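You operate a simulated robot arm through the tools that you are given. There is no shell and no other tool. Be economical: measure what you need, move in short steps, check, and stop when the job is done.

Carry out the task below with a simulated two-armed robot. There is one attempt and no reset: what you move stays moved.

Task
Put the 6 mm shaft key from the top of the blue table on top of the bellows and the 8 mm shaft key on the top of the green table. Stack the 50 mm stub flange from the top of the black table on top of the 40 mm stub flange. Put the green round tin from the top of the black table on the silver round plate there and the red round tin on the top of the low stand. Put the valve weight from the top of the black table on the clear half of the low stand. Put the shim on the top of the black table away on the low shelf of the green table. Stack the small box marked "washers" from the top of the blue cart on top of the small box that says "plugs". Pick up the stub shaft with the largest size on its label from the top of the blue cart with one hand, pass it to the other hand and put it on the third shelf from the bottom of the grey rack. Open the lower black drawer, fetch the white oil pad from the top of the wooden table and set it in the inside of the lower black drawer, then shut the drawer. The order is free. Set down upright: valve weight, stub shaft.
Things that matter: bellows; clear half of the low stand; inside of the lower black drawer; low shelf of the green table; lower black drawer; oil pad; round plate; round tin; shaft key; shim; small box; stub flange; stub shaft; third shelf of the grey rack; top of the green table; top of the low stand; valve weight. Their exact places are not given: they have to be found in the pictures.

Only the result counts: the job must be done as asked and must still hold three seconds after the hand-in. Knocking over, shifting, dropping, spilling or breaking anything else fails it.

Robot
Two 7-joint arms with two-finger parallel grippers on one trunk, on a base that drives. Base frame: it is fixed to the floor where the robot stands at the start and does not move with it; the origin is under the middle of the robot, x ahead of it, y to its left, z up. Readings come in cm, degrees, newtons and seconds.
The left shoulder is at the start at [6, 18.9, 110.2], the right one opposite. With the tool pointing down near the work surface each hand reaches from about 10 to 66 cm from the robot's upright axis, wherever it stands, measured 20 degrees to its own side. Places, roughly: bellows [75, 0, 75]; clear half of the low stand [40, 240, 40]; inside of the lower black drawer [-210, 300, 60]; low shelf of the green table [-320, 120, 20]; lower black drawer [-210, 300, 60]; oil pad [-250, 700, 75]; round plate (12x12x1 cm) [110, 90, 80]; round tin [150, 75, 75]; shaft key [75, 0, 75]; shim [100, 125, 75]; small box [-300, 525, 75]; stub flange [150, 50, 75]; stub shaft [-250, 525, 75]; third shelf of the grey rack [-480, 610, 100]; top of the green table [-320, 120, 80]; top of the low stand [20, 230, 40]; valve weight [150, 100, 75]. Payload 3.43 kg a hand.
The tool frame of a hand sits at the grasp point between the pads (the TCP): z along the fingers, y along the line on which they close. The tips reach 3 cm beyond it. Largest opening 9.4 cm; finger width 2.8, thickness 1; the body of the gripper, 5 by 9.6 cm, starts 5.5 cm behind the TCP.
Orientation is that of the tool frame in the base frame, as a unit quaternion [w, x, y, z]. With the fingers straight down and closing along the base's y, the tool's x points along the base's -x, its y along +y and its z along -z.

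Tools
- The arms move only by the tool apply_moves. It takes "left_plan", "right_plan" or both (then of equal length, played together; a hand with none holds still); each is one flat list of numbers, 6 for each row, row after row: the shift along the tool's x, y, z in m, then the turn, a rotation vector about the tool's x, y, z in degrees. In form: [tx, ty, tz, wx, wy, wz, tx, ty, tz, wx, wy, wz, ...]. A call has 1 to 10 rows; each row shifts and turns the commanded pose from where the row before left it, along the tool's axes as they then stand. "left_fingers" and "right_fingers" are, for a hand that has rows, the gripper command, from -1 (shut) to 1 (fully open), values between in proportion, set as the call begins (left out, the last holds). Rows are played at 5 a second. More than 5 cm and 8.6 degrees between two rows, or a gripper value outside its range, and nothing of the call is played. A pose out of reach is approached as far as the arm can. The call stops where the force on the tool passes 40 N (or 10 N more than at its start, if that is more) or the arm is blocked; 0.2 s more then pass. Each finger travels about 15.3 cm/s and halts on what it meets, pressing with about 21 N; the grip force reading is that of the motor and also rises with nothing between the fingers. The clock runs only during rows and for 0.2 s after the last one: add rows that do not move to give the fingers time. The reply holds the time, the measured pose of the TCP, the force on the tool along the base axes, the opening and the grip force, in the units named above and with some noise, with the torque about the TCP (base axes, N m) and any sound that the robot's microphone picked up.
- Cameras (640 x 400 px; columns grow to the right, rows downward): "scene" is now at [2.08, -0.93, 165.93]; the picture's right is [-0.13, -0.99, 0.00], its down [-0.71, 0.09, -0.69] and it looks along [0.69, -0.09, -0.72] (base axes); focal length 274 px, centre (320, 200). "left" rides on the left gripper at [7.6, -1.4, -10.2] in its tool frame; the picture's right is [0.18, 0.98, 0.00], its down [-0.75, 0.14, -0.64] and it looks along [-0.63, 0.12, 0.77] (tool axes); focal length 243 px, centre (320, 200). "right" rides on the right gripper at [7.6, 1.4, -10.3] in its tool frame; the picture's right is [-0.18, 0.98, 0.00], its down [-0.75, -0.14, -0.64] and it looks along [-0.63, -0.12, 0.77] (tool axes); focal length 243 px, centre (320, 200).
- get_image(camera): a new picture of that camera. No time passes.
- lift_body(by): slides the trunk up (or, below 0, down) by that many cm; the arms and the scene camera ride with it, the base frame stays. It gives what a move gives, with no picture.
- base_move(legs): drives the robot by 1 to 6 legs, each [ahead, left, turn to the left] in cm, cm and degrees, along the robot's own axes; the way and the turn of a leg run together, so that a leg with both is an arc; at most 150 cm and 180 degrees a leg. The arms and the cameras ride along, it lands a little off, and it stops where it bumps. It gives what a move gives.
- pan_tilt(pan, tilt): turns the head with the scene camera to pan (to the left, within 86 degrees either way) and tilt (down, from -29 to 69), counted from straight ahead of the robot. It gives what a move gives.
- probe_pixels(camera, pixels): for up to 12 pixels [column, row] of the newest picture of that camera ("zoom" is the newest enlarged one), the place [x, y, z] in the base frame of the surface seen there, good to about 0.2 cm. No time passes.
- zoom(camera, box): a new picture of the part [left, top, right, bottom] of that camera's present view, enlarged. No time passes.
- sign_off(): hands the job in; it is judged then, once.

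Keep the steps short. Do not move on a guess: measure, check each grasp and each placing, and mend mistakes. In all there are 371 turns and 334 pictures (those below and enlarged ones count). Leave the grippers open and the arms clear of the work at the hand-in unless told otherwise, and finish with a single line.

The tools are called after "Request:" as name(argument=value, ...) on one line, values as JSON. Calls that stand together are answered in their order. apply_moves: Moves the arms, as the interface text tells. Its arguments: {"type":"object","properties":{"left_plan":{"type":"array"},"left_fingers":{"type":"number"},"right_plan":{"type":"array"},"right_fingers":{"type":"number"}},"required":[]} The other tools are called the same way: lift_body (by) slides the trunk up or down; base_move (legs) drives the base; pan_tilt (pan, tilt) turns the head that bears the scene camera; get_image (camera) takes a picture; probe_pixels (camera, pixels) gives the place of the surface under pixels of a picture; zoom (camera, box) takes an enlarged picture of a part of a camera's view; sign_off () hands the job in.

At the start:

```text
t: 0.0
left_eef_pos: [49.86, 22.35, 111.35]
left_tool_rot: [0.0, -0.001, 1.0, 0.0]
left_force: [-0.6, -0.3, 0.3]
left_moment: [0.01, -0.01, -0.04]
left_finger_gap: 9.41
left_grasp_force: 0.1
right_eef_pos: [31.25, -15.7, 113.18]
right_tool_rot: [0.0, -0.001, 1.0, 0.0]
right_force: [-0.9, 0.8, -0.3]
right_moment: [0.02, 0.01, -0.03]
right_finger_gap: 9.42
right_grasp_force: 0.0
trunk travel left (down, up): [-77.4, 21.6]
robot x, y, heading: [-0.23, -0.19, 0.2]
head pan, tilt: [-7.4, 46.1]
```

scene: 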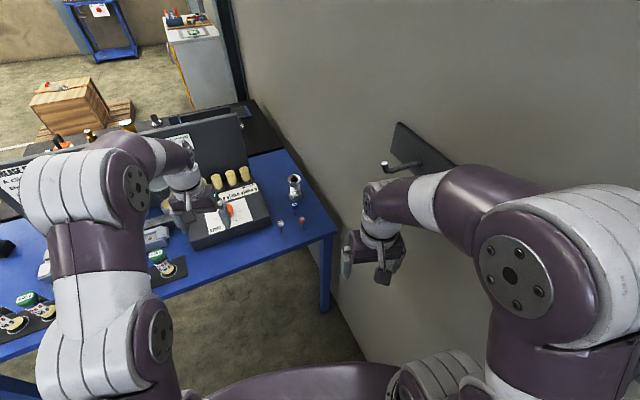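
right: 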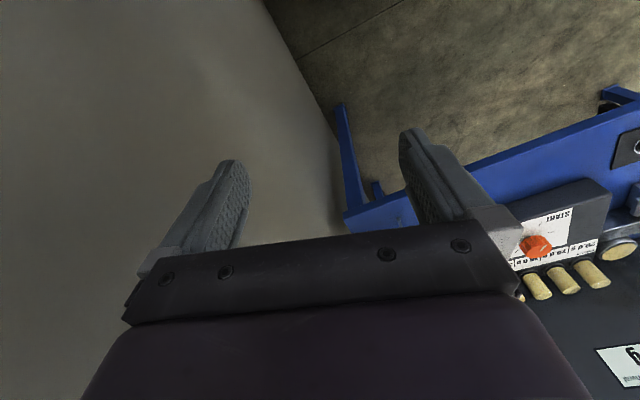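
left: 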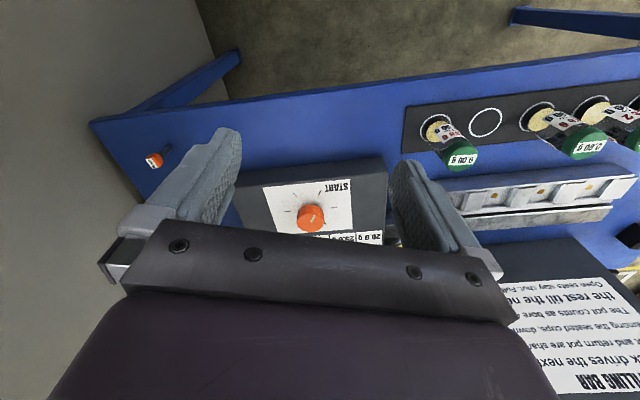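

I see the blue table ahead with arms in the way. First I look at the table in an enlarged view.

Request:
zoom(camera="scene", box=[150, 100, 350, 260])

Request:
zoom(camera="scene", box=[0, 100, 200, 260])

Request:
pan_tilt(pan=35, tilt=30)

Request:
get_image(camera="scene")

```text
2.50 times, centred on (250, 180) of scene
```

zoom: 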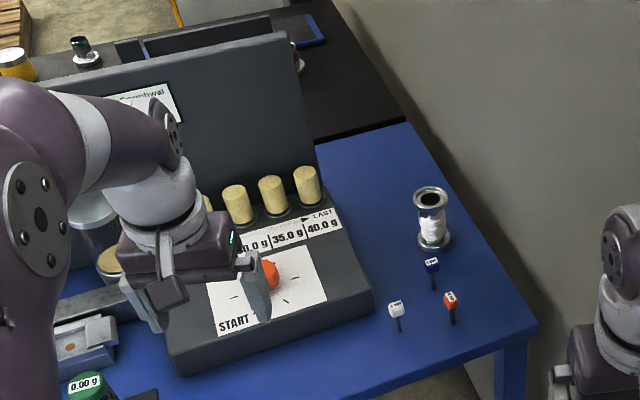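

```text
2.50 times, centred on (100, 180) of scene
```

zoom: 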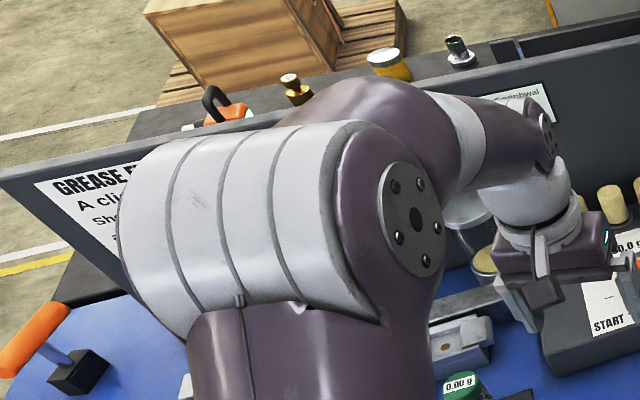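

```text
t: 1.1
left_eef_pos: [49.91, 22.44, 111.42]
left_tool_rot: [-0.001, 0.0, 1.0, 0.0]
left_force: [0.0, 0.4, 0.0]
left_moment: [-0.01, -0.04, 0.02]
left_finger_gap: 9.41
left_grasp_force: 0.1
right_eef_pos: [31.15, -15.73, 113.15]
right_tool_rot: [-0.001, 0.0, 1.0, 0.001]
right_force: [0.3, 0.0, -0.1]
right_moment: [0.03, -0.01, 0.0]
right_finger_gap: 9.39
right_grasp_force: 0.2
trunk travel left (down, up): [-77.4, 21.6]
robot x, y, heading: [0.3, 0.3, 0.3]
head pan, tilt: [35.0, 30.0]
```

```text
328 pictures are left
```

scene: 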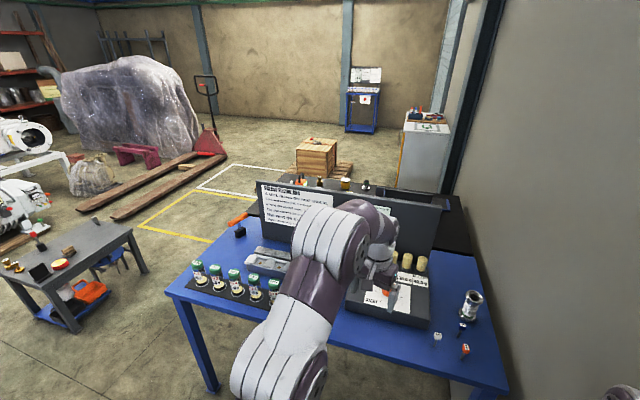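

Keys and bellows visible near (465,320). Enlarge labels, then look left.

Request:
zoom(camera="scene", box=[420, 280, 500, 370])

Request:
probe_pixels(camera="scene", pixels=[[437, 336], [463, 326], [466, 349], [475, 294], [465, 318], [210, 330], [455, 378], [470, 250], [380, 188], [75, 260], [310, 160]])

Request:
pan_tilt(pan=80, tilt=30)

Request:
get_image(camera="scene")

```text
4.44 times, centred on (460, 325) of scene
```

zoom: 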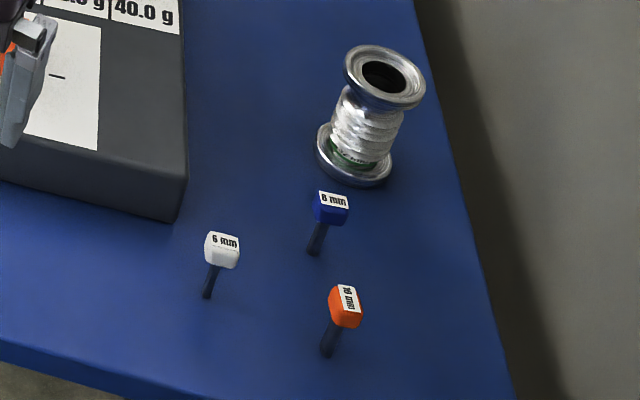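

```text
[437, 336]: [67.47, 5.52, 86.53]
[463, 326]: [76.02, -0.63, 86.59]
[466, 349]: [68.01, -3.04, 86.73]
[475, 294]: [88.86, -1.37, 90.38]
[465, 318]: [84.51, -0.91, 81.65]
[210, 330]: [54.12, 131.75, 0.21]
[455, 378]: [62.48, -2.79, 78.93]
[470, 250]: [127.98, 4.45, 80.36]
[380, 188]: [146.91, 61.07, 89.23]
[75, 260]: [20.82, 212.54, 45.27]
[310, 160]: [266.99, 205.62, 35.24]
```

```text
t: 2.2
left_eef_pos: [49.94, 22.52, 111.44]
left_tool_rot: [0.0, 0.0, 1.0, 0.0]
left_force: [-0.1, -0.4, -0.6]
left_moment: [0.03, 0.02, 0.02]
left_finger_gap: 9.43
left_grasp_force: 0.0
right_eef_pos: [31.26, -15.82, 113.15]
right_tool_rot: [-0.001, 0.0, 1.0, 0.0]
right_force: [-0.1, -0.4, -0.2]
right_moment: [-0.01, -0.03, 0.01]
right_finger_gap: 9.4
right_grasp_force: 0.0
trunk travel left (down, up): [-77.4, 21.6]
robot x, y, heading: [-0.17, -0.2, 0.0]
head pan, tilt: [80.0, 30.0]
```

```text
326 pictures are left
```

scene: 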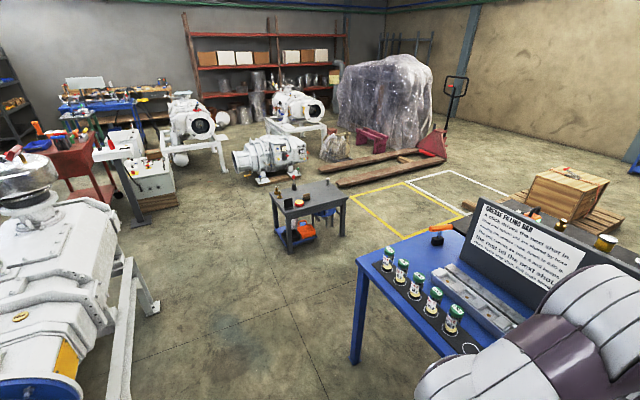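

Keys: white 6 mm near [67.5,5.5], blue near [76,-0.6], orange [68,-3]. I'll look down at the front of the table to find its edge and look around the rest.

Request:
pan_tilt(pan=-10, tilt=60)

Request:
get_image(camera="scene")

Request:
get_image(camera="right")

Request:
probe_pixels(camera="right", pixels=[[360, 215], [480, 170], [600, 135], [345, 150], [377, 190], [345, 210], [560, 270], [625, 250]])

```text
t: 3.9
left_eef_pos: [49.97, 22.4, 111.44]
left_tool_rot: [-0.001, 0.0, 1.0, -0.001]
left_force: [0.2, 0.7, -0.4]
left_moment: [0.01, 0.0, 0.02]
left_finger_gap: 9.42
left_grasp_force: 0.0
right_eef_pos: [31.22, -15.7, 113.06]
right_tool_rot: [0.0, 0.0, 1.0, -0.001]
right_force: [-0.4, -0.8, -0.4]
right_moment: [-0.01, -0.02, 0.04]
right_finger_gap: 9.42
right_grasp_force: 0.0
trunk travel left (down, up): [-77.4, 21.6]
robot x, y, heading: [0.41, 0.02, -0.1]
head pan, tilt: [-10.0, 60.0]
```

```text
325 pictures are left
```

scene: 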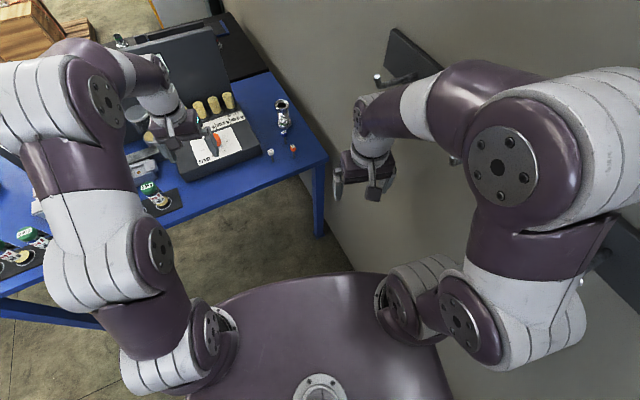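

```text
324 pictures are left
```

right: 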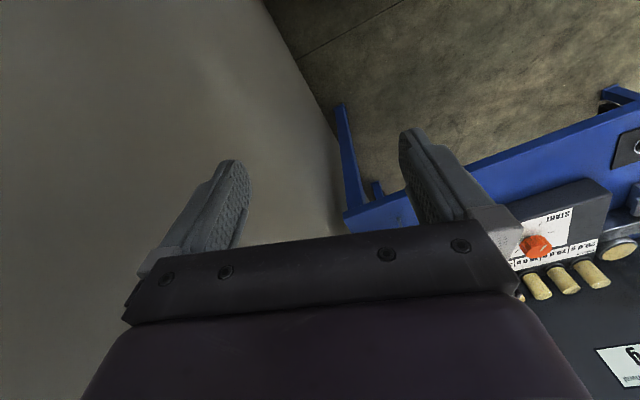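

```text
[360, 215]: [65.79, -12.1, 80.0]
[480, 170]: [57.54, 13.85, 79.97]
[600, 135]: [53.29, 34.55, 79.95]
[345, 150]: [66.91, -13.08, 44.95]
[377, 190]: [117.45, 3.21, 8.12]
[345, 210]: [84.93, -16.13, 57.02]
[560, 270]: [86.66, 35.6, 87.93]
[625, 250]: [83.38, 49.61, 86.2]
```

Table edge runs from (66,-12) to (53,35), z=80 (table turned about 15°). I check clearances to the wall and the grease panel before driving closer.

Request:
probe_pixels(camera="scene", pixels=[[455, 160], [400, 230], [350, 230], [520, 240], [402, 40], [377, 76], [212, 30], [225, 85], [590, 375], [600, 260], [230, 300], [320, 280]])

Request:
zoom(camera="scene", box=[180, 60, 340, 180])

```text
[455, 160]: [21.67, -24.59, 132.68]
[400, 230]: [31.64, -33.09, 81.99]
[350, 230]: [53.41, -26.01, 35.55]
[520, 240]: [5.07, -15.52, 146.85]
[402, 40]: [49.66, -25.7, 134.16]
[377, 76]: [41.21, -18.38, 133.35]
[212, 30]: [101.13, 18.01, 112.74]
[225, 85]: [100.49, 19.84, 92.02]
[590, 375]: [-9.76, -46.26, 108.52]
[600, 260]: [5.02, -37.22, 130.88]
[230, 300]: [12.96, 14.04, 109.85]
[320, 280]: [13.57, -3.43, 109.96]
```

```text
3.33 times, centred on (260, 120) of scene
```

zoom: 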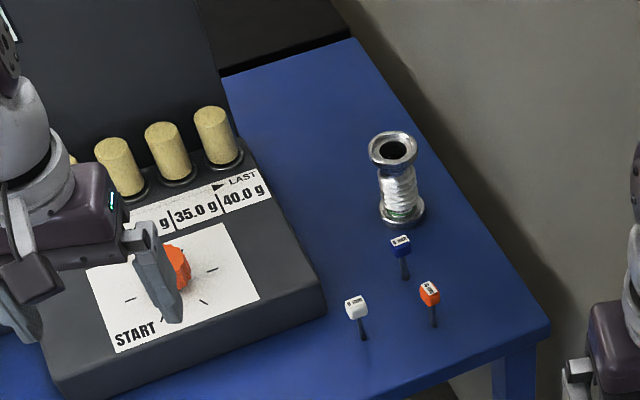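

There is a lever on the wall at (41,-18,133), so I avoid the right side: I'll pull both hands in, drive left, then forward and turn right so the left hand handles the keys.

Request:
apply_moves(left_plan=[0.04, 0, 0, 0, 0, 0, 0.04, 0, 0, 0, 0, 0, 0.04, 0, 0, 0, 0, 0], right_plan=[0.02, 0.0, 0, 0, 0, 0, 0.02, 0.0, 0, 0, 0, 0, 0.02, 0.0, 0, 0, 0, 0])

Request:
base_move(legs=[[0, 27, 0], [22, 0, 0], [0, 0, -45]])

Request:
pan_tilt(pan=0, tilt=55)

Request:
get_image(camera="scene")

Request:
get_image(camera="left")

```text
t: 4.7
left_eef_pos: [37.76, 22.35, 111.59]
left_tool_rot: [0.001, 0.0, 1.0, 0.0]
left_force: [-0.6, 0.7, 0.3]
left_moment: [0.0, -0.02, -0.01]
left_finger_gap: 9.41
left_grasp_force: 0.0
right_eef_pos: [25.02, -15.67, 113.27]
right_tool_rot: [0.0, -0.001, 1.0, 0.0]
right_force: [-0.5, -0.2, -0.1]
right_moment: [0.01, -0.03, -0.02]
right_finger_gap: 9.37
right_grasp_force: 0.1
trunk travel left (down, up): [-77.4, 21.6]
robot x, y, heading: [-0.19, -0.03, -0.2]
head pan, tilt: [-10.0, 60.0]
```

```text
t: 9.9
left_eef_pos: [64.73, 15.76, 111.57]
left_tool_rot: [0.0, 0.384, 0.923, 0.001]
left_force: [0.1, 0.7, -0.2]
left_moment: [0.01, -0.01, -0.02]
left_finger_gap: 9.38
left_grasp_force: 0.0
right_eef_pos: [28.84, -2.16, 113.13]
right_tool_rot: [-0.001, 0.385, 0.923, 0.0]
right_force: [1.2, -1.0, 0.2]
right_moment: [-0.01, 0.0, 0.02]
right_finger_gap: 9.42
right_grasp_force: 0.1
trunk travel left (down, up): [-77.4, 21.6]
robot x, y, heading: [22.35, 26.8, -45.1]
head pan, tilt: [-10.0, 60.0]
```

```text
t: 10.6
left_eef_pos: [64.82, 15.74, 111.6]
left_tool_rot: [0.0, 0.384, 0.923, 0.0]
left_force: [0.7, -0.4, 0.4]
left_moment: [-0.01, 0.01, 0.02]
left_finger_gap: 9.39
left_grasp_force: 0.2
right_eef_pos: [28.89, -2.08, 112.96]
right_tool_rot: [-0.001, 0.384, 0.923, 0.0]
right_force: [-0.1, 0.3, 0.1]
right_moment: [-0.03, 0.0, -0.01]
right_finger_gap: 9.42
right_grasp_force: 0.1
trunk travel left (down, up): [-77.4, 21.6]
robot x, y, heading: [22.21, 26.84, -45.3]
head pan, tilt: [0.0, 55.0]
```

```text
322 pictures are left
```

scene: 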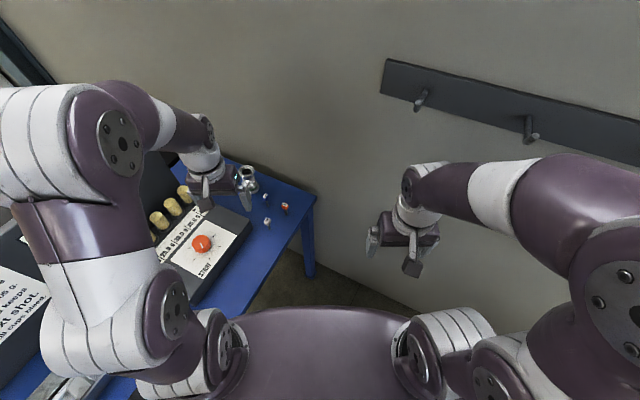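

```text
321 pictures are left
```

left: 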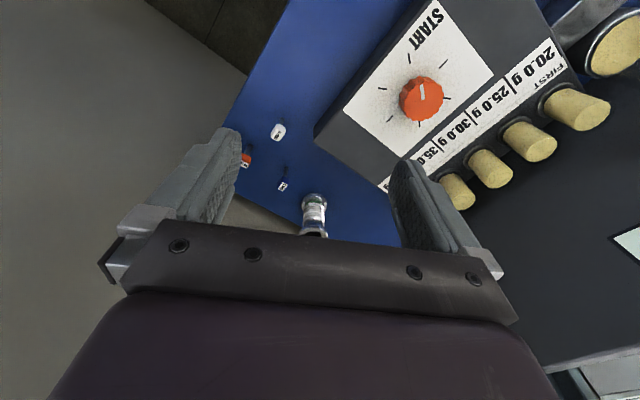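

Read the key labels with the left camera.

Request:
zoom(camera="left", box=[230, 110, 350, 240])

Request:
probe_pixels(camera="left", pixels=[[279, 131], [274, 137], [283, 185], [286, 174], [247, 160], [313, 198], [310, 232], [320, 232], [350, 195]])

```text
3.08 times, centred on (290, 175) of left
```

zoom: 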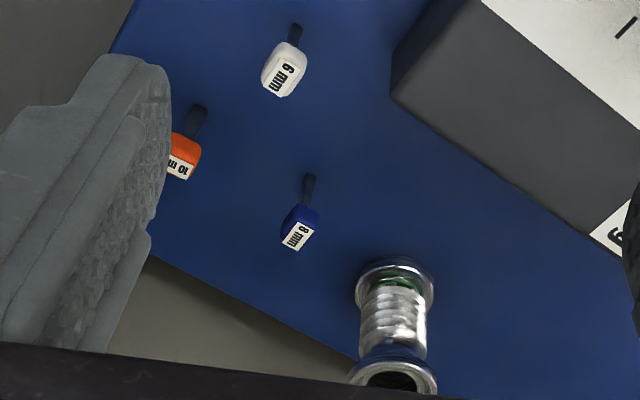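

```text
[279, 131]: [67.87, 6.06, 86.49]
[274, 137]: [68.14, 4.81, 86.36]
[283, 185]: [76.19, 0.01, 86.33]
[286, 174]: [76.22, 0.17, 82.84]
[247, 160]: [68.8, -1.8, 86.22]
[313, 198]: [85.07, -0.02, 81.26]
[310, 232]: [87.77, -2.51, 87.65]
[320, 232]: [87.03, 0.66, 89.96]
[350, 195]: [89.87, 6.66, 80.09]
```

White = 6 mm, blue = 8 mm, orange = 10 mm. Drive 8 cm closer.

Request:
base_move(legs=[[8, 0, 0]])

Request:
get_image(camera="left")

Request:
zoom(camera="scene", box=[220, 140, 320, 240])

```text
t: 11.7
left_eef_pos: [70.42, 9.93, 111.59]
left_tool_rot: [0.0, 0.384, 0.923, 0.0]
left_force: [0.1, 0.3, 0.1]
left_moment: [0.01, -0.03, 0.01]
left_finger_gap: 9.41
left_grasp_force: 0.1
right_eef_pos: [34.45, -7.78, 113.07]
right_tool_rot: [0.0, 0.384, 0.923, 0.0]
right_force: [0.1, -0.7, 0.5]
right_moment: [0.01, -0.03, 0.0]
right_finger_gap: 9.38
right_grasp_force: 0.0
trunk travel left (down, up): [-77.4, 21.6]
robot x, y, heading: [28.12, 21.01, -45.4]
head pan, tilt: [0.0, 55.0]
```

```text
319 pictures are left
```

left: 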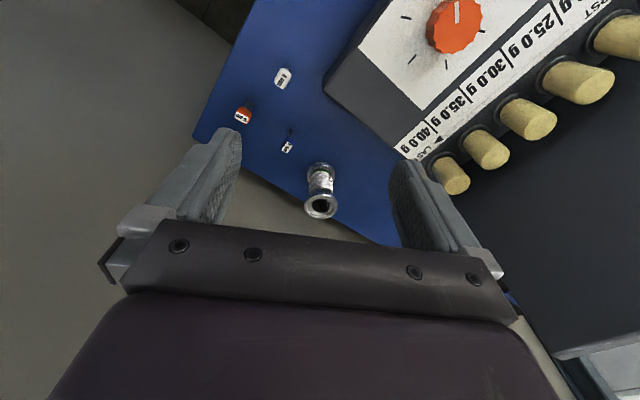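

```text
4.00 times, centred on (270, 190) of scene
```

zoom: 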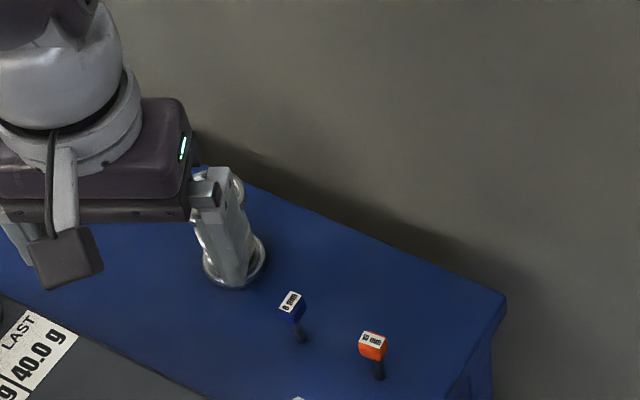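

Zoom the left view and measure the bellows ring and heads.

Request:
zoom(camera="left", box=[235, 60, 355, 225])

Request:
probe_pixels(camera="left", pixels=[[321, 194], [321, 217], [306, 207], [336, 206], [321, 206], [313, 206], [329, 206], [320, 172]])

```text
2.42 times, centred on (295, 142) of left
```

zoom: 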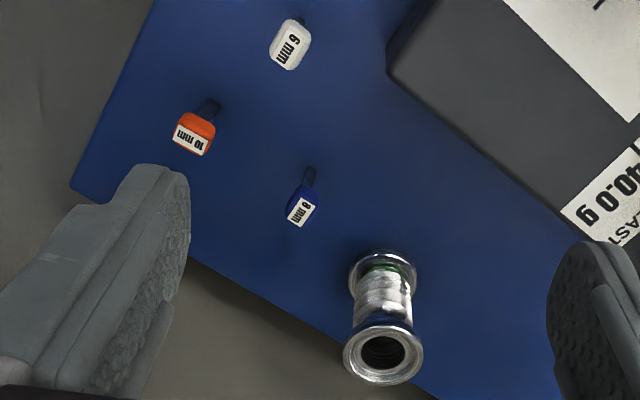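

```text
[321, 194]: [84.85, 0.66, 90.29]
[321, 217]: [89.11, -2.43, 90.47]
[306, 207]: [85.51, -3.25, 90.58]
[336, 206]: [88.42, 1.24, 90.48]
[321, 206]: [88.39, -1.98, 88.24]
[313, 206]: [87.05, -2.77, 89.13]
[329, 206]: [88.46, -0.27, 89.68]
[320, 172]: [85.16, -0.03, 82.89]
```

Ring top ≈ (87,-1,90.5), OD ~5.3. I back the left hand off and down to look closely at the keys.

Request:
apply_moves(left_plan=[0.04, 0, 0.02, 0, 0, 0, 0.04, 0, 0.02, 0, 0, 0, 0.04, 0, 0.02, 0, 0, 0])

Request:
get_image(camera="left")

Request:
zoom(camera="left", box=[220, 60, 400, 220])

```text
t: 12.5
left_eef_pos: [61.87, 18.61, 105.52]
left_tool_rot: [0.001, 0.384, 0.923, 0.0]
left_force: [-0.1, -0.1, -0.5]
left_moment: [0.02, 0.01, 0.01]
left_finger_gap: 9.41
left_grasp_force: 0.1
right_eef_pos: [34.44, -7.92, 113.13]
right_tool_rot: [0.0, 0.384, 0.923, 0.0]
right_force: [0.5, -0.1, -0.2]
right_moment: [-0.01, -0.01, -0.01]
right_finger_gap: 9.4
right_grasp_force: 0.0
trunk travel left (down, up): [-77.4, 21.6]
robot x, y, heading: [28.05, 21.11, -45.1]
head pan, tilt: [0.0, 55.0]
```

```text
316 pictures are left
```

left: 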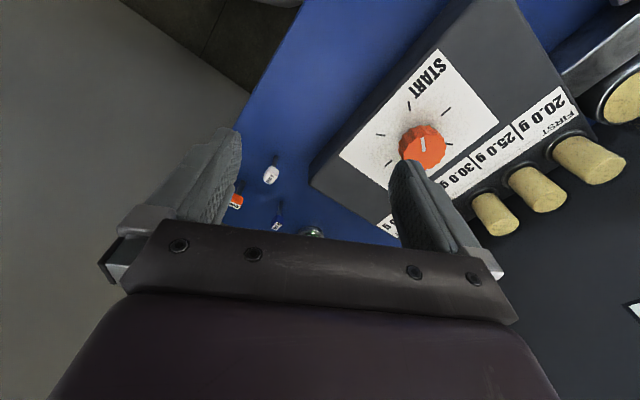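

```text
2.50 times, centred on (310, 140) of left
```

zoom: 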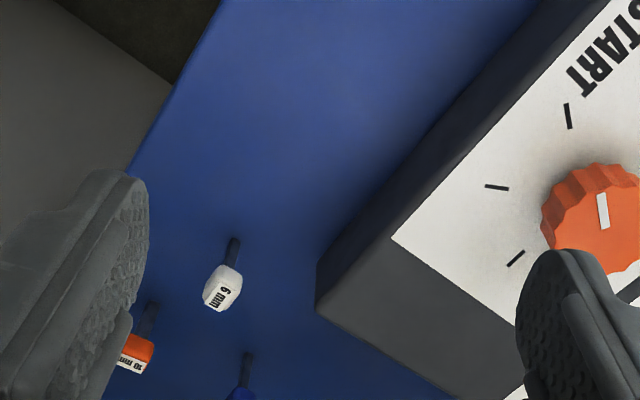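

Zoom on the white key head and probe corners.

Request:
zoom(camera="left", box=[255, 145, 295, 195])

```text
8.00 times, centred on (275, 170) of left
```

zoom: 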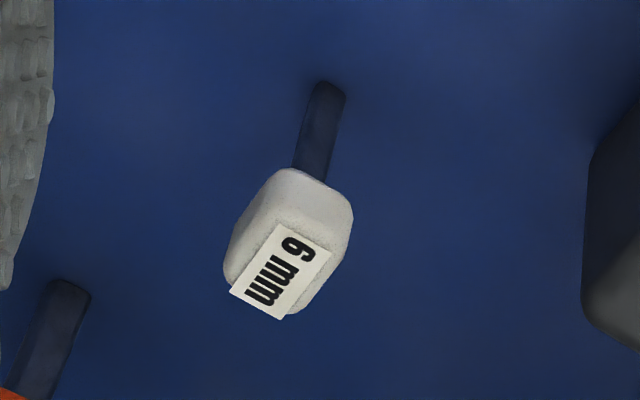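

Request:
probe_pixels(camera="zoom", pixels=[[234, 288], [282, 316], [328, 254], [278, 226], [258, 196], [345, 230], [322, 172], [298, 166], [333, 90], [310, 98], [318, 140], [300, 190]])

```text
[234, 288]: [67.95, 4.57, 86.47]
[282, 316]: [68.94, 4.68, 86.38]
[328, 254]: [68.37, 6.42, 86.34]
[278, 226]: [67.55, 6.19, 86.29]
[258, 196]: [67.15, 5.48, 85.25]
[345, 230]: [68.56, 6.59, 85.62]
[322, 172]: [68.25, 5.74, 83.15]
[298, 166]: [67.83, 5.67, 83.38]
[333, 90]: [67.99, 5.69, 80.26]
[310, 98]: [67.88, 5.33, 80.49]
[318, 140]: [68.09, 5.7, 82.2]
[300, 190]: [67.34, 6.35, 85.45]
```

Head: centre (68.2,5.5), z 83.3–86.4, aligned to the table (15°). I'll lay this key flat first. Probe free space around.

Request:
probe_pixels(camera="left", pixels=[[308, 185], [312, 172], [350, 130], [300, 130], [320, 80], [360, 60], [280, 60], [340, 215], [378, 235], [330, 145], [260, 100]])

```text
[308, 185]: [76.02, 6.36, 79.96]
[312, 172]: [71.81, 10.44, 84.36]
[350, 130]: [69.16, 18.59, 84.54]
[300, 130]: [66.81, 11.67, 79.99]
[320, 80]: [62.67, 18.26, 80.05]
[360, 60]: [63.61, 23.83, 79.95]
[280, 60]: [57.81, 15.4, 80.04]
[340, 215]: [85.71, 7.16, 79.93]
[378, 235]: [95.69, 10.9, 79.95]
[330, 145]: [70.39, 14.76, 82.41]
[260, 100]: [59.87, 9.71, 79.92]
```

Turn the left hand 30° clockwise and move over the white key.

Request:
apply_moves(left_plan=[0, 0, 0, 0, 0, 7.5, 0, 0, 0, 0, 0, 7.5, 0, 0, 0, 0, 0, 7.5, 0, 0, 0, 0, 0, 7.3, -0.0477, 0.009, -0.01, 0, 0, 0, -0.0477, 0.009, 0, 0, 0, 0, -0.0477, 0.009, 0, 0, 0, 0])

Request:
get_image(camera="left")

Request:
get_image(camera="scene")

```text
t: 14.1
left_eef_pos: [68.59, 5.24, 106.36]
left_tool_rot: [0.0, 0.608, 0.794, 0.001]
left_force: [-0.5, 0.2, 0.1]
left_moment: [0.01, 0.01, 0.03]
left_finger_gap: 9.41
left_grasp_force: 0.1
right_eef_pos: [34.53, -7.91, 113.27]
right_tool_rot: [0.0, 0.384, 0.923, 0.0]
right_force: [-0.5, -0.4, -0.1]
right_moment: [0.04, -0.01, -0.05]
right_finger_gap: 9.4
right_grasp_force: 0.0
trunk travel left (down, up): [-77.4, 21.6]
robot x, y, heading: [27.84, 20.81, -45.0]
head pan, tilt: [0.0, 55.0]
```

```text
313 pictures are left
```

left: 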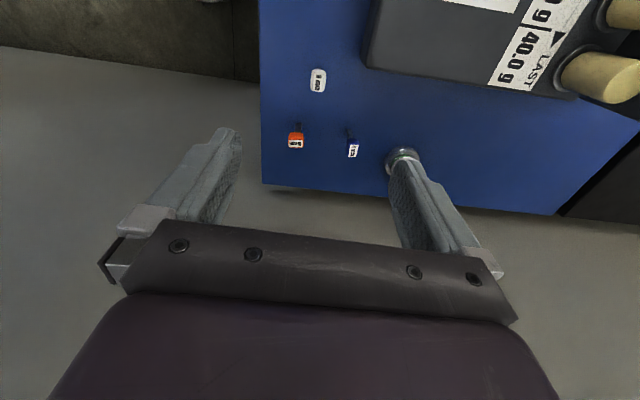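

```text
312 pictures are left
```

scene: 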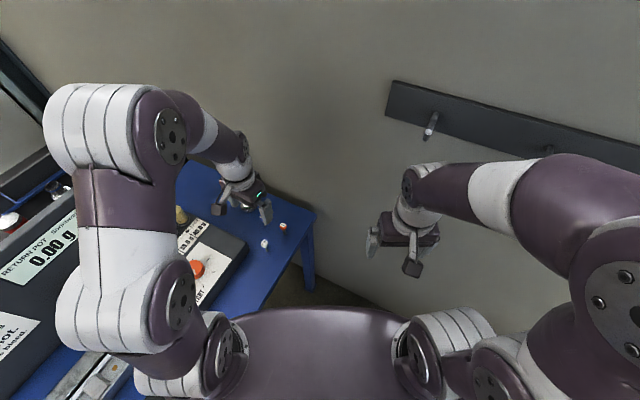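

Descend over the white key with half-open fingers.

Request:
apply_moves(left_plan=[0.0035, -0.003, 0.04, 0, 0, 0, 0, 0, 0.04, 0, 0, 0, 0, 0, 0.04, 0, 0, 0, 0, 0, 0.04, 0, 0, 0, 0, 0, 0.037, 0, 0, 0, 0, 0, 0, 0, 0, 0], left_fingers=0.2)

Request:
get_image(camera="left")

```text
t: 15.5
left_eef_pos: [67.78, 5.7, 86.81]
left_tool_rot: [0.0, 0.608, 0.794, 0.0]
left_force: [-0.3, -0.9, -0.2]
left_moment: [0.01, 0.03, 0.01]
left_finger_gap: 5.63
left_grasp_force: 0.0
right_eef_pos: [34.34, -7.74, 113.2]
right_tool_rot: [0.0, 0.384, 0.923, 0.0]
right_force: [0.0, 0.2, -0.9]
right_moment: [0.01, -0.01, -0.03]
right_finger_gap: 9.39
right_grasp_force: 0.0
trunk travel left (down, up): [-77.4, 21.6]
robot x, y, heading: [27.78, 21.31, -45.3]
head pan, tilt: [0.0, 55.0]
```

```text
311 pictures are left
```

left: 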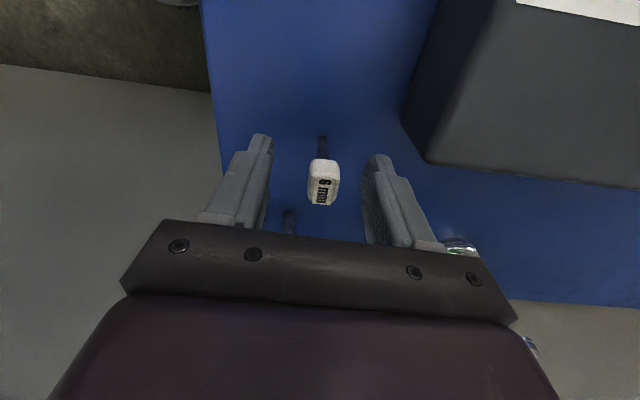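

Key is between the fingers; close and lift 12 cm.

Request:
apply_moves(left_plan=[0, 0, 0, 0, 0, 0, 0, 0, 0, 0, 0, 0, 0, 0, 0, 0, 0, 0], left_fingers=-1)

Request:
apply_moves(left_plan=[0, 0, -0.03, 0, 0, 0, 0, 0, -0.03, 0, 0, 0, 0, 0, -0.03, 0, 0, 0])

Request:
get_image(camera="left")

```text
t: 16.3
left_eef_pos: [67.86, 5.62, 86.92]
left_tool_rot: [0.0, 0.609, 0.794, 0.0]
left_force: [1.1, -2.1, 4.6]
left_moment: [-0.16, -0.1, 0.03]
left_finger_gap: 1.74
left_grasp_force: 20.7
right_eef_pos: [34.52, -7.83, 113.08]
right_tool_rot: [0.0, 0.385, 0.923, -0.001]
right_force: [0.1, 0.9, 0.0]
right_moment: [0.01, -0.01, 0.0]
right_finger_gap: 9.41
right_grasp_force: 0.0
trunk travel left (down, up): [-77.4, 21.6]
robot x, y, heading: [27.81, 21.24, -45.3]
head pan, tilt: [0.0, 55.0]
```

```text
t: 17.1
left_eef_pos: [67.96, 5.9, 95.91]
left_tool_rot: [0.0, 0.608, 0.794, 0.0]
left_force: [0.4, -0.1, -0.4]
left_moment: [0.01, -0.02, -0.04]
left_finger_gap: 1.73
left_grasp_force: 21.0
right_eef_pos: [34.46, -7.8, 113.16]
right_tool_rot: [0.0, 0.384, 0.923, 0.0]
right_force: [0.9, 0.2, 0.4]
right_moment: [0.0, -0.02, 0.0]
right_finger_gap: 9.38
right_grasp_force: 0.0
trunk travel left (down, up): [-77.4, 21.6]
robot x, y, heading: [27.91, 21.66, -45.2]
head pan, tilt: [0.0, 55.0]
```

```text
310 pictures are left
```

left: 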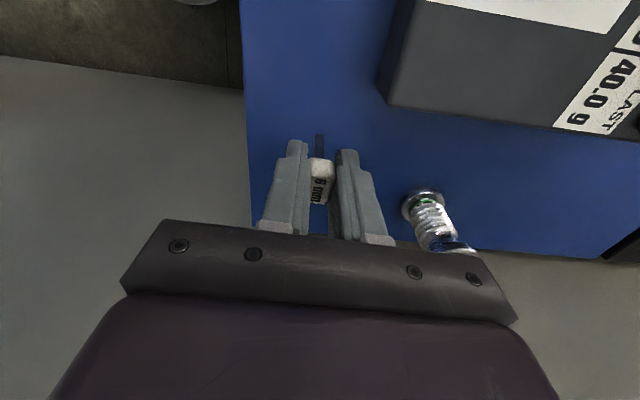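

Key held. I back the base 12 cm for room to lay it in the free strip before the box.

Request:
base_move(legs=[[-12, 0, 0]])

```text
t: 18.3
left_eef_pos: [59.54, 14.26, 95.85]
left_tool_rot: [-0.001, 0.609, 0.793, -0.001]
left_force: [1.2, 0.1, -0.6]
left_moment: [0.0, 0.01, 0.0]
left_finger_gap: 1.75
left_grasp_force: 21.5
right_eef_pos: [26.06, 0.67, 113.12]
right_tool_rot: [0.0, 0.384, 0.923, 0.0]
right_force: [0.7, 0.2, 0.2]
right_moment: [0.02, -0.01, 0.01]
right_finger_gap: 9.37
right_grasp_force: 0.0
trunk travel left (down, up): [-77.4, 21.6]
robot x, y, heading: [19.34, 30.15, -45.2]
head pan, tilt: [0.0, 55.0]
```

Move over the strip and tilt the hand 50° forward.

Request:
apply_moves(left_plan=[-0.017, 0.022, 0, 0, 0, 0, -0.0175, 0.0216, 0, 0, 0, 0, 0, 0, 0, 0, -8.4, 0, 0, 0, 0, 0, -8.4, 0, 0, 0, 0, 0, -8.4, 0, 0, 0, 0, 0, -8.4, 0, 0, 0, 0, 0, -8.4, 0, 0, 0, 0, 0, -8.4, 0, 0, 0, 0, 0, 0, 0])

Request:
get_image(camera="scene")

```text
t: 20.3
left_eef_pos: [64.59, 12.07, 95.75]
left_tool_rot: [0.339, 0.551, 0.717, -0.26]
left_force: [-0.6, -0.7, -0.9]
left_moment: [0.02, 0.02, 0.03]
left_finger_gap: 1.74
left_grasp_force: 20.8
right_eef_pos: [26.08, 0.68, 113.21]
right_tool_rot: [0.001, 0.385, 0.923, 0.0]
right_force: [-0.2, -0.3, 0.7]
right_moment: [-0.01, -0.01, -0.01]
right_finger_gap: 9.39
right_grasp_force: 0.0
trunk travel left (down, up): [-77.4, 21.6]
robot x, y, heading: [19.35, 29.58, -45.4]
head pan, tilt: [0.0, 55.0]
```

```text
309 pictures are left
```

scene: 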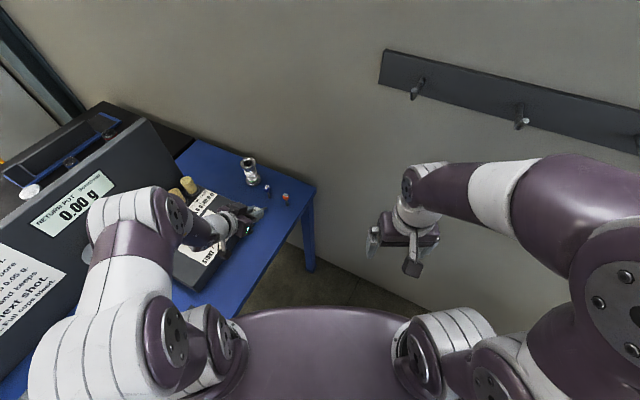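

Lower vertically about 10.5 cm.

Request:
apply_moves(left_plan=[0.0309, 0, 0.0254, 0, 0, 0, 0.0309, 0, 0.0254, 0, 0, 0, 0.0193, 0, 0.0159, 0, 0, 0, 0, 0, 0, 0, 0, 0])

Request:
zoom(camera="scene", box=[180, 150, 330, 260])

Request:
get_image(camera="left")

```text
t: 21.3
left_eef_pos: [64.65, 11.96, 85.29]
left_tool_rot: [0.338, 0.551, 0.718, -0.26]
left_force: [1.2, 0.4, -0.5]
left_moment: [-0.01, -0.02, 0.02]
left_finger_gap: 1.71
left_grasp_force: 20.8
right_eef_pos: [25.97, 0.74, 113.09]
right_tool_rot: [0.0, 0.385, 0.923, 0.0]
right_force: [-0.7, 0.6, 0.5]
right_moment: [0.03, -0.01, 0.0]
right_finger_gap: 9.41
right_grasp_force: 0.1
trunk travel left (down, up): [-77.4, 21.6]
robot x, y, heading: [19.3, 29.32, -45.1]
head pan, tilt: [0.0, 55.0]
```

```text
3.64 times, centred on (255, 205) of scene
```

zoom: 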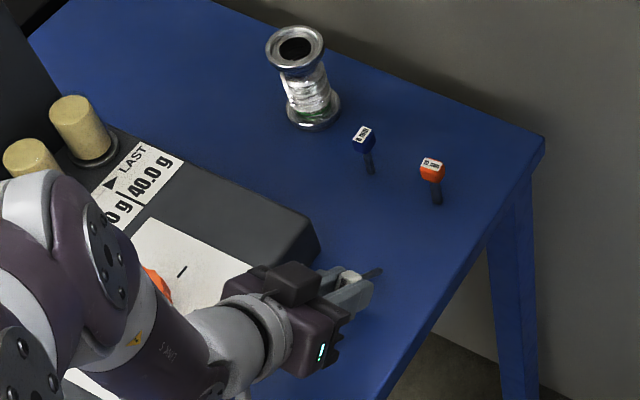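

```text
307 pictures are left
```

left: 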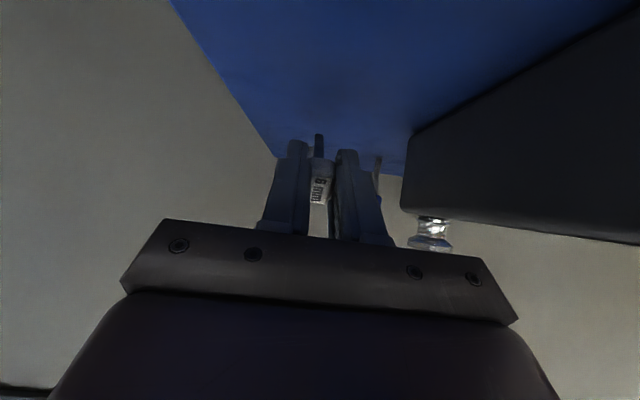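

Lower 0.6 cm more, then open to let the key fall over forward.

Request:
apply_moves(left_plan=[0.0046, 0, 0.0038, 0, 0, 0, 0, 0, 0, 0, 0, 0])

Request:
apply_moves(left_plan=[0, 0, 0, 0, 0, 0, 0, 0, 0, 0, 0, 0, 0, 0, 0, 0, 0, 0], left_fingers=0)

Request:
zoom(camera="scene", box=[180, 150, 330, 260])

Request:
get_image(camera="left")

```text
t: 21.9
left_eef_pos: [64.61, 12.1, 84.78]
left_tool_rot: [0.339, 0.55, 0.718, -0.259]
left_force: [0.0, 0.5, -0.7]
left_moment: [0.02, 0.01, -0.04]
left_finger_gap: 1.7
left_grasp_force: 21.1
right_eef_pos: [26.15, 0.74, 113.16]
right_tool_rot: [-0.001, 0.384, 0.923, 0.0]
right_force: [0.5, -0.2, 0.4]
right_moment: [0.0, 0.04, -0.02]
right_finger_gap: 9.36
right_grasp_force: 0.0
trunk travel left (down, up): [-77.4, 21.6]
robot x, y, heading: [19.0, 29.3, -45.0]
head pan, tilt: [0.0, 55.0]
```

```text
t: 22.7
left_eef_pos: [64.68, 12.03, 84.75]
left_tool_rot: [0.338, 0.55, 0.718, -0.259]
left_force: [0.1, -0.4, -0.5]
left_moment: [-0.03, 0.01, -0.01]
left_finger_gap: 4.71
left_grasp_force: 0.0
right_eef_pos: [26.04, 0.75, 113.04]
right_tool_rot: [0.0, 0.384, 0.923, 0.0]
right_force: [-0.4, -0.5, -0.3]
right_moment: [0.01, 0.02, 0.0]
right_finger_gap: 9.39
right_grasp_force: 0.1
trunk travel left (down, up): [-77.4, 21.6]
robot x, y, heading: [19.35, 29.64, -45.1]
head pan, tilt: [0.0, 55.0]
```

```text
3.64 times, centred on (255, 205) of scene
```

zoom: 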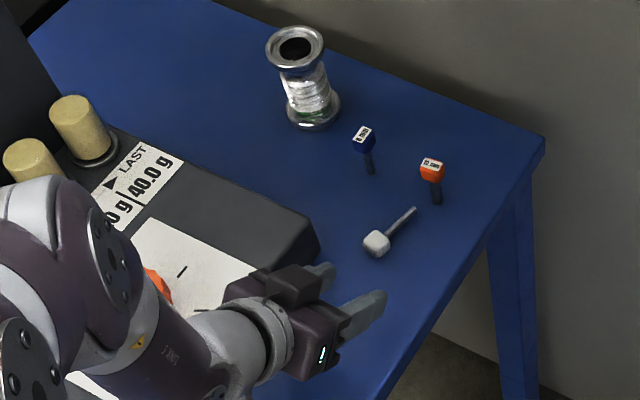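

```text
305 pictures are left
```

left: 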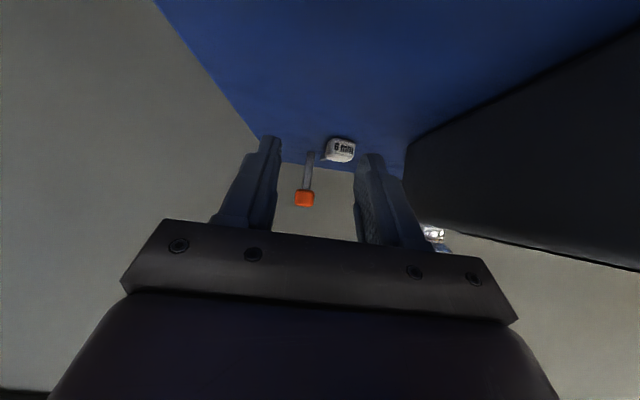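

The key lies flat. Raise the hand, straighten it, and look.

Request:
apply_moves(left_plan=[-0.035, 0, -0.029, 0, 0, 0, -0.035, 0, -0.029, 0, 0, 0, -0.035, 0, -0.029, 0, 0, 0, 0, 0, 0, 0, 8.4, 0, 0, 0, 0, 0, 8.4, 0, 0, 0, 0, 0, 8.4, 0, 0, 0, 0, 0, 8.4, 0, 0, 0, 0, 0, 8.4, 0, 0, 0, 0, 0, 8.4, 0])

Request:
get_image(camera="left")

Request:
zoom(camera="left", box=[260, 60, 360, 180])

```text
t: 24.7
left_eef_pos: [64.41, 12.04, 98.32]
left_tool_rot: [0.0, 0.609, 0.793, 0.001]
left_force: [0.3, -0.6, -0.2]
left_moment: [0.01, 0.02, 0.0]
left_finger_gap: 4.73
left_grasp_force: 0.0
right_eef_pos: [25.96, 0.62, 113.06]
right_tool_rot: [0.0, 0.384, 0.923, 0.001]
right_force: [0.6, -1.1, 0.6]
right_moment: [-0.02, 0.0, 0.0]
right_finger_gap: 9.42
right_grasp_force: 0.0
trunk travel left (down, up): [-77.4, 21.6]
robot x, y, heading: [19.41, 29.58, -45.3]
head pan, tilt: [0.0, 55.0]
```

```text
304 pictures are left
```

left: 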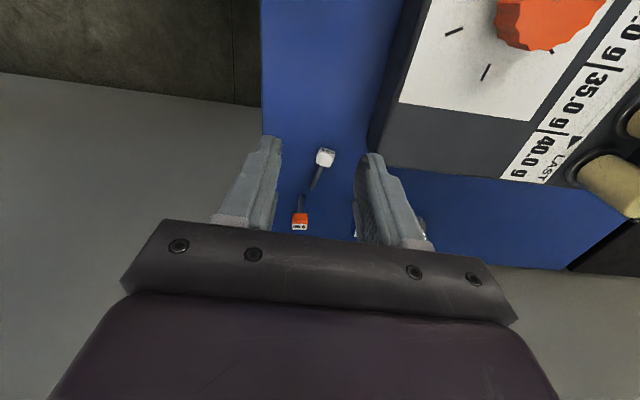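

```text
3.33 times, centred on (310, 120) of left
```

zoom: 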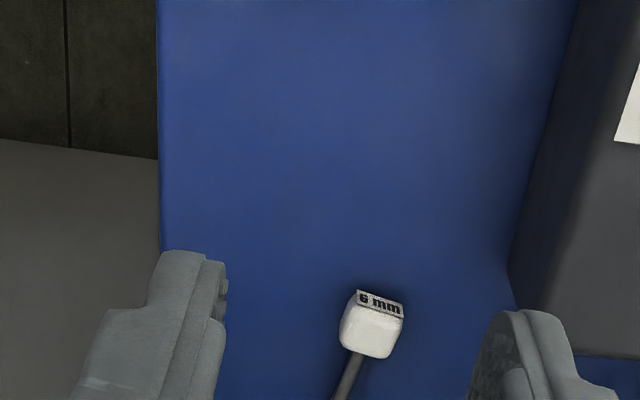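

Request:
zoom(camera="left", box=[285, 140, 349, 196])

Request:
probe_pixels(camera="left", pixels=[[325, 152], [318, 152], [332, 153], [317, 162], [329, 165], [324, 160], [320, 172], [314, 186], [312, 188], [300, 215]])

```text
7.14 times, centred on (317, 168) of left
```

zoom: 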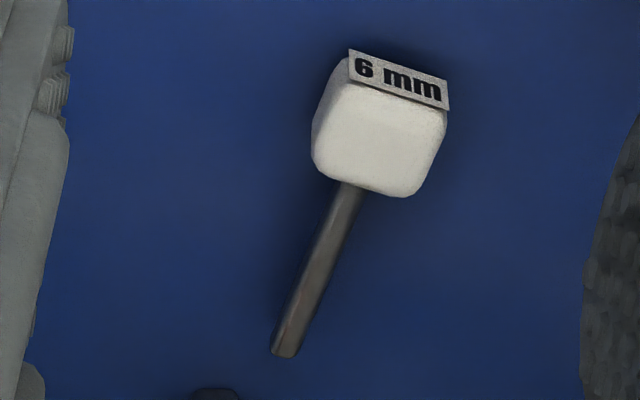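

```text
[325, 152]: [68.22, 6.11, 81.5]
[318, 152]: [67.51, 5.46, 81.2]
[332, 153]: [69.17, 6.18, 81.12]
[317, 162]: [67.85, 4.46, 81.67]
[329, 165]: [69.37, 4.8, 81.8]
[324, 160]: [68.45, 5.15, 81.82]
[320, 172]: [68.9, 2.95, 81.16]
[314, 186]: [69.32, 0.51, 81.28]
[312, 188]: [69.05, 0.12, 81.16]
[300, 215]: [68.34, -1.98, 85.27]
```

Key head centre ≈ (68.4,5.0), axis heading -81°. Align and descend.

Request:
apply_moves(left_plan=[0, 0, 0, 0, 0, 6, -0.0379, 0.0143, 0, 0, 0, 0, -0.0379, 0.0143, 0, 0, 0, 0, 0, 0, 0.049, 0, 0, 0, 0, 0, 0.049, 0, 0, 0, 0, 0, 0.03, 0, 0, 0, 0, 0, 0.019, 0, 0, 0, 0, 0, 0, 0, 0, 0])

Request:
get_image(camera="left")

```text
t: 26.5
left_eef_pos: [68.57, 5.04, 83.6]
left_tool_rot: [0.0, 0.65, 0.76, 0.0]
left_force: [-0.5, 0.5, 0.2]
left_moment: [0.01, 0.04, -0.02]
left_finger_gap: 4.7
left_grasp_force: 0.1
right_eef_pos: [25.86, 0.79, 113.1]
right_tool_rot: [-0.001, 0.384, 0.923, 0.0]
right_force: [1.0, -0.5, 1.3]
right_moment: [-0.02, 0.01, -0.01]
right_finger_gap: 9.4
right_grasp_force: 0.0
trunk travel left (down, up): [-77.4, 21.6]
robot x, y, heading: [19.49, 29.64, -44.8]
head pan, tilt: [0.0, 55.0]
```

```text
301 pictures are left
```

left: 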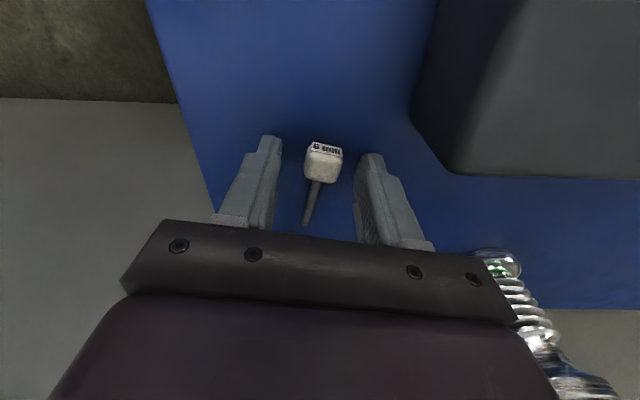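

Request:
apply_moves(left_plan=[0, 0, 0.001, 0, 0, 0, 0, 0, 0, 0, 0, 0, 0, 0, 0, 0, 0, 0], left_fingers=-1)

Request:
apply_moves(left_plan=[0, 0, -0.04, 0, 0, 0, 0, 0, -0.05, 0, 0, 0, 0, 0, -0.05, 0, 0, 0])

Request:
get_image(camera="left")

```text
t: 27.3
left_eef_pos: [68.54, 5.04, 83.58]
left_tool_rot: [0.001, 0.65, 0.76, 0.0]
left_force: [0.3, -0.9, 5.4]
left_moment: [-0.09, -0.02, 0.0]
left_finger_gap: 2.08
left_grasp_force: 20.8
right_eef_pos: [26.02, 0.74, 113.2]
right_tool_rot: [0.0, 0.384, 0.923, -0.001]
right_force: [0.2, -0.3, 1.4]
right_moment: [-0.05, 0.0, 0.0]
right_finger_gap: 9.39
right_grasp_force: 0.1
trunk travel left (down, up): [-77.4, 21.6]
robot x, y, heading: [18.93, 29.42, -45.2]
head pan, tilt: [0.0, 55.0]
```

```text
t: 28.1
left_eef_pos: [68.46, 5.36, 97.38]
left_tool_rot: [0.0, 0.65, 0.76, 0.001]
left_force: [0.8, 0.0, 0.2]
left_moment: [0.01, -0.01, -0.03]
left_finger_gap: 2.07
left_grasp_force: 20.6
right_eef_pos: [26.01, 0.78, 113.19]
right_tool_rot: [0.0, 0.384, 0.923, 0.0]
right_force: [-0.4, -1.0, 0.2]
right_moment: [0.0, 0.02, 0.01]
right_finger_gap: 9.41
right_grasp_force: 0.0
trunk travel left (down, up): [-77.4, 21.6]
robot x, y, heading: [19.79, 29.56, -45.1]
head pan, tilt: [0.0, 55.0]
```

```text
300 pictures are left
```

left: 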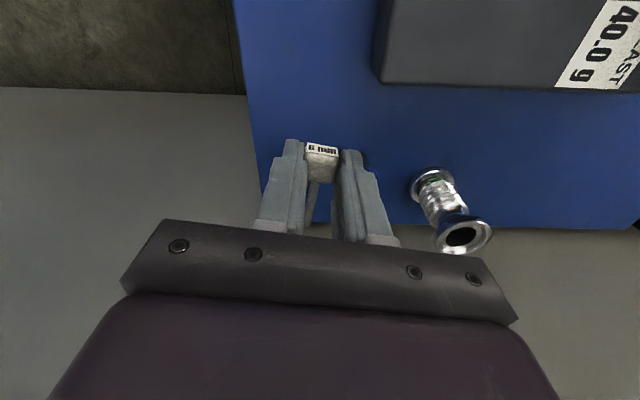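

Held. Measure the ring again, then raise and drive forward 12 cm.

Request:
probe_pixels(camera="left", pixels=[[436, 234], [491, 231], [460, 217], [463, 254], [447, 238], [476, 233], [461, 227], [461, 247]])

Request:
apply_moves(left_plan=[0, 0, -0.03, 0, 0, 0])

Request:
base_move(legs=[[12, 0, 0]])

```text
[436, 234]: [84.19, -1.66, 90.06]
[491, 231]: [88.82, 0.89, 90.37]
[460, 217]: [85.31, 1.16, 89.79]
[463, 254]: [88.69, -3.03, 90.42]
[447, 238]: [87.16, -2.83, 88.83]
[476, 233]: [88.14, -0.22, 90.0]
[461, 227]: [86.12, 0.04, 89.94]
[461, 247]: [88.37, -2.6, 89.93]
```

```text
t: 28.5
left_eef_pos: [68.35, 5.16, 100.51]
left_tool_rot: [0.001, 0.649, 0.76, 0.0]
left_force: [0.3, 0.5, -0.9]
left_moment: [-0.04, 0.02, 0.0]
left_finger_gap: 2.06
left_grasp_force: 21.3
right_eef_pos: [25.92, 0.83, 113.22]
right_tool_rot: [0.0, 0.384, 0.923, 0.0]
right_force: [0.5, 0.1, 0.5]
right_moment: [0.04, -0.03, -0.02]
right_finger_gap: 9.39
right_grasp_force: 0.1
trunk travel left (down, up): [-77.4, 21.6]
robot x, y, heading: [19.5, 29.37, -45.2]
head pan, tilt: [0.0, 55.0]
```

```text
t: 29.8
left_eef_pos: [76.89, -3.47, 100.48]
left_tool_rot: [-0.001, 0.65, 0.76, 0.0]
left_force: [-0.5, 0.6, 0.2]
left_moment: [0.01, 0.0, 0.01]
left_finger_gap: 2.09
left_grasp_force: 21.2
right_eef_pos: [34.31, -7.71, 113.05]
right_tool_rot: [0.0, 0.385, 0.923, -0.001]
right_force: [-0.2, -0.4, -0.4]
right_moment: [-0.04, 0.02, 0.03]
right_finger_gap: 9.4
right_grasp_force: 0.1
trunk travel left (down, up): [-77.4, 21.6]
robot x, y, heading: [28.04, 20.99, -45.5]
head pan, tilt: [0.0, 55.0]
```

Move over the bellows at height.

Request:
apply_moves(left_plan=[0.0063, 0.0343, 0, 0, 0, 0, 0.0063, 0.0343, 0, 0, 0, 0, 0.0063, 0.0343, 0, 0, 0, 0, 0, 0, 0, 0, 0, 0])

Request:
zoom(camera="scene", box=[180, 120, 330, 240])

Request:
get_image(camera="left")

```text
t: 30.8
left_eef_pos: [86.76, 0.22, 100.51]
left_tool_rot: [0.0, 0.65, 0.76, 0.0]
left_force: [0.7, -0.3, -0.6]
left_moment: [-0.02, -0.01, 0.01]
left_finger_gap: 2.09
left_grasp_force: 21.0
right_eef_pos: [34.29, -7.85, 113.06]
right_tool_rot: [0.001, 0.385, 0.923, 0.0]
right_force: [0.6, 0.4, 0.2]
right_moment: [0.0, 0.0, 0.03]
right_finger_gap: 9.4
right_grasp_force: 0.0
trunk travel left (down, up): [-77.4, 21.6]
robot x, y, heading: [28.0, 21.3, -45.6]
head pan, tilt: [0.0, 55.0]
```

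```text
3.33 times, centred on (255, 180) of scene
```

zoom: 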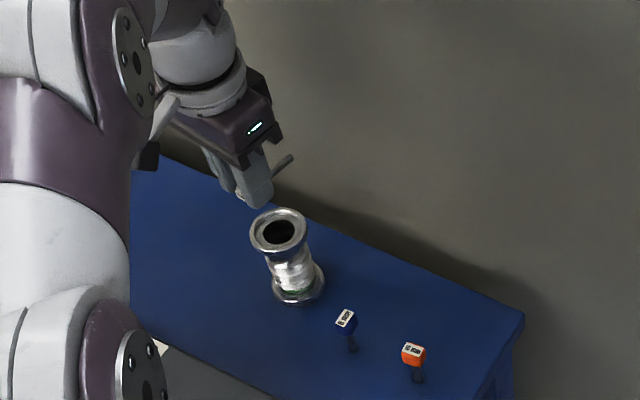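

```text
298 pictures are left
```

left: 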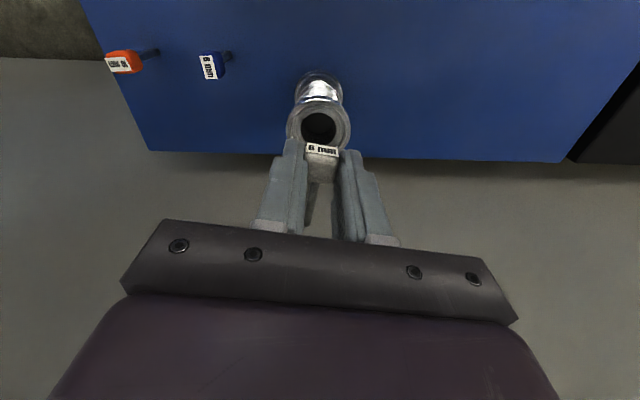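

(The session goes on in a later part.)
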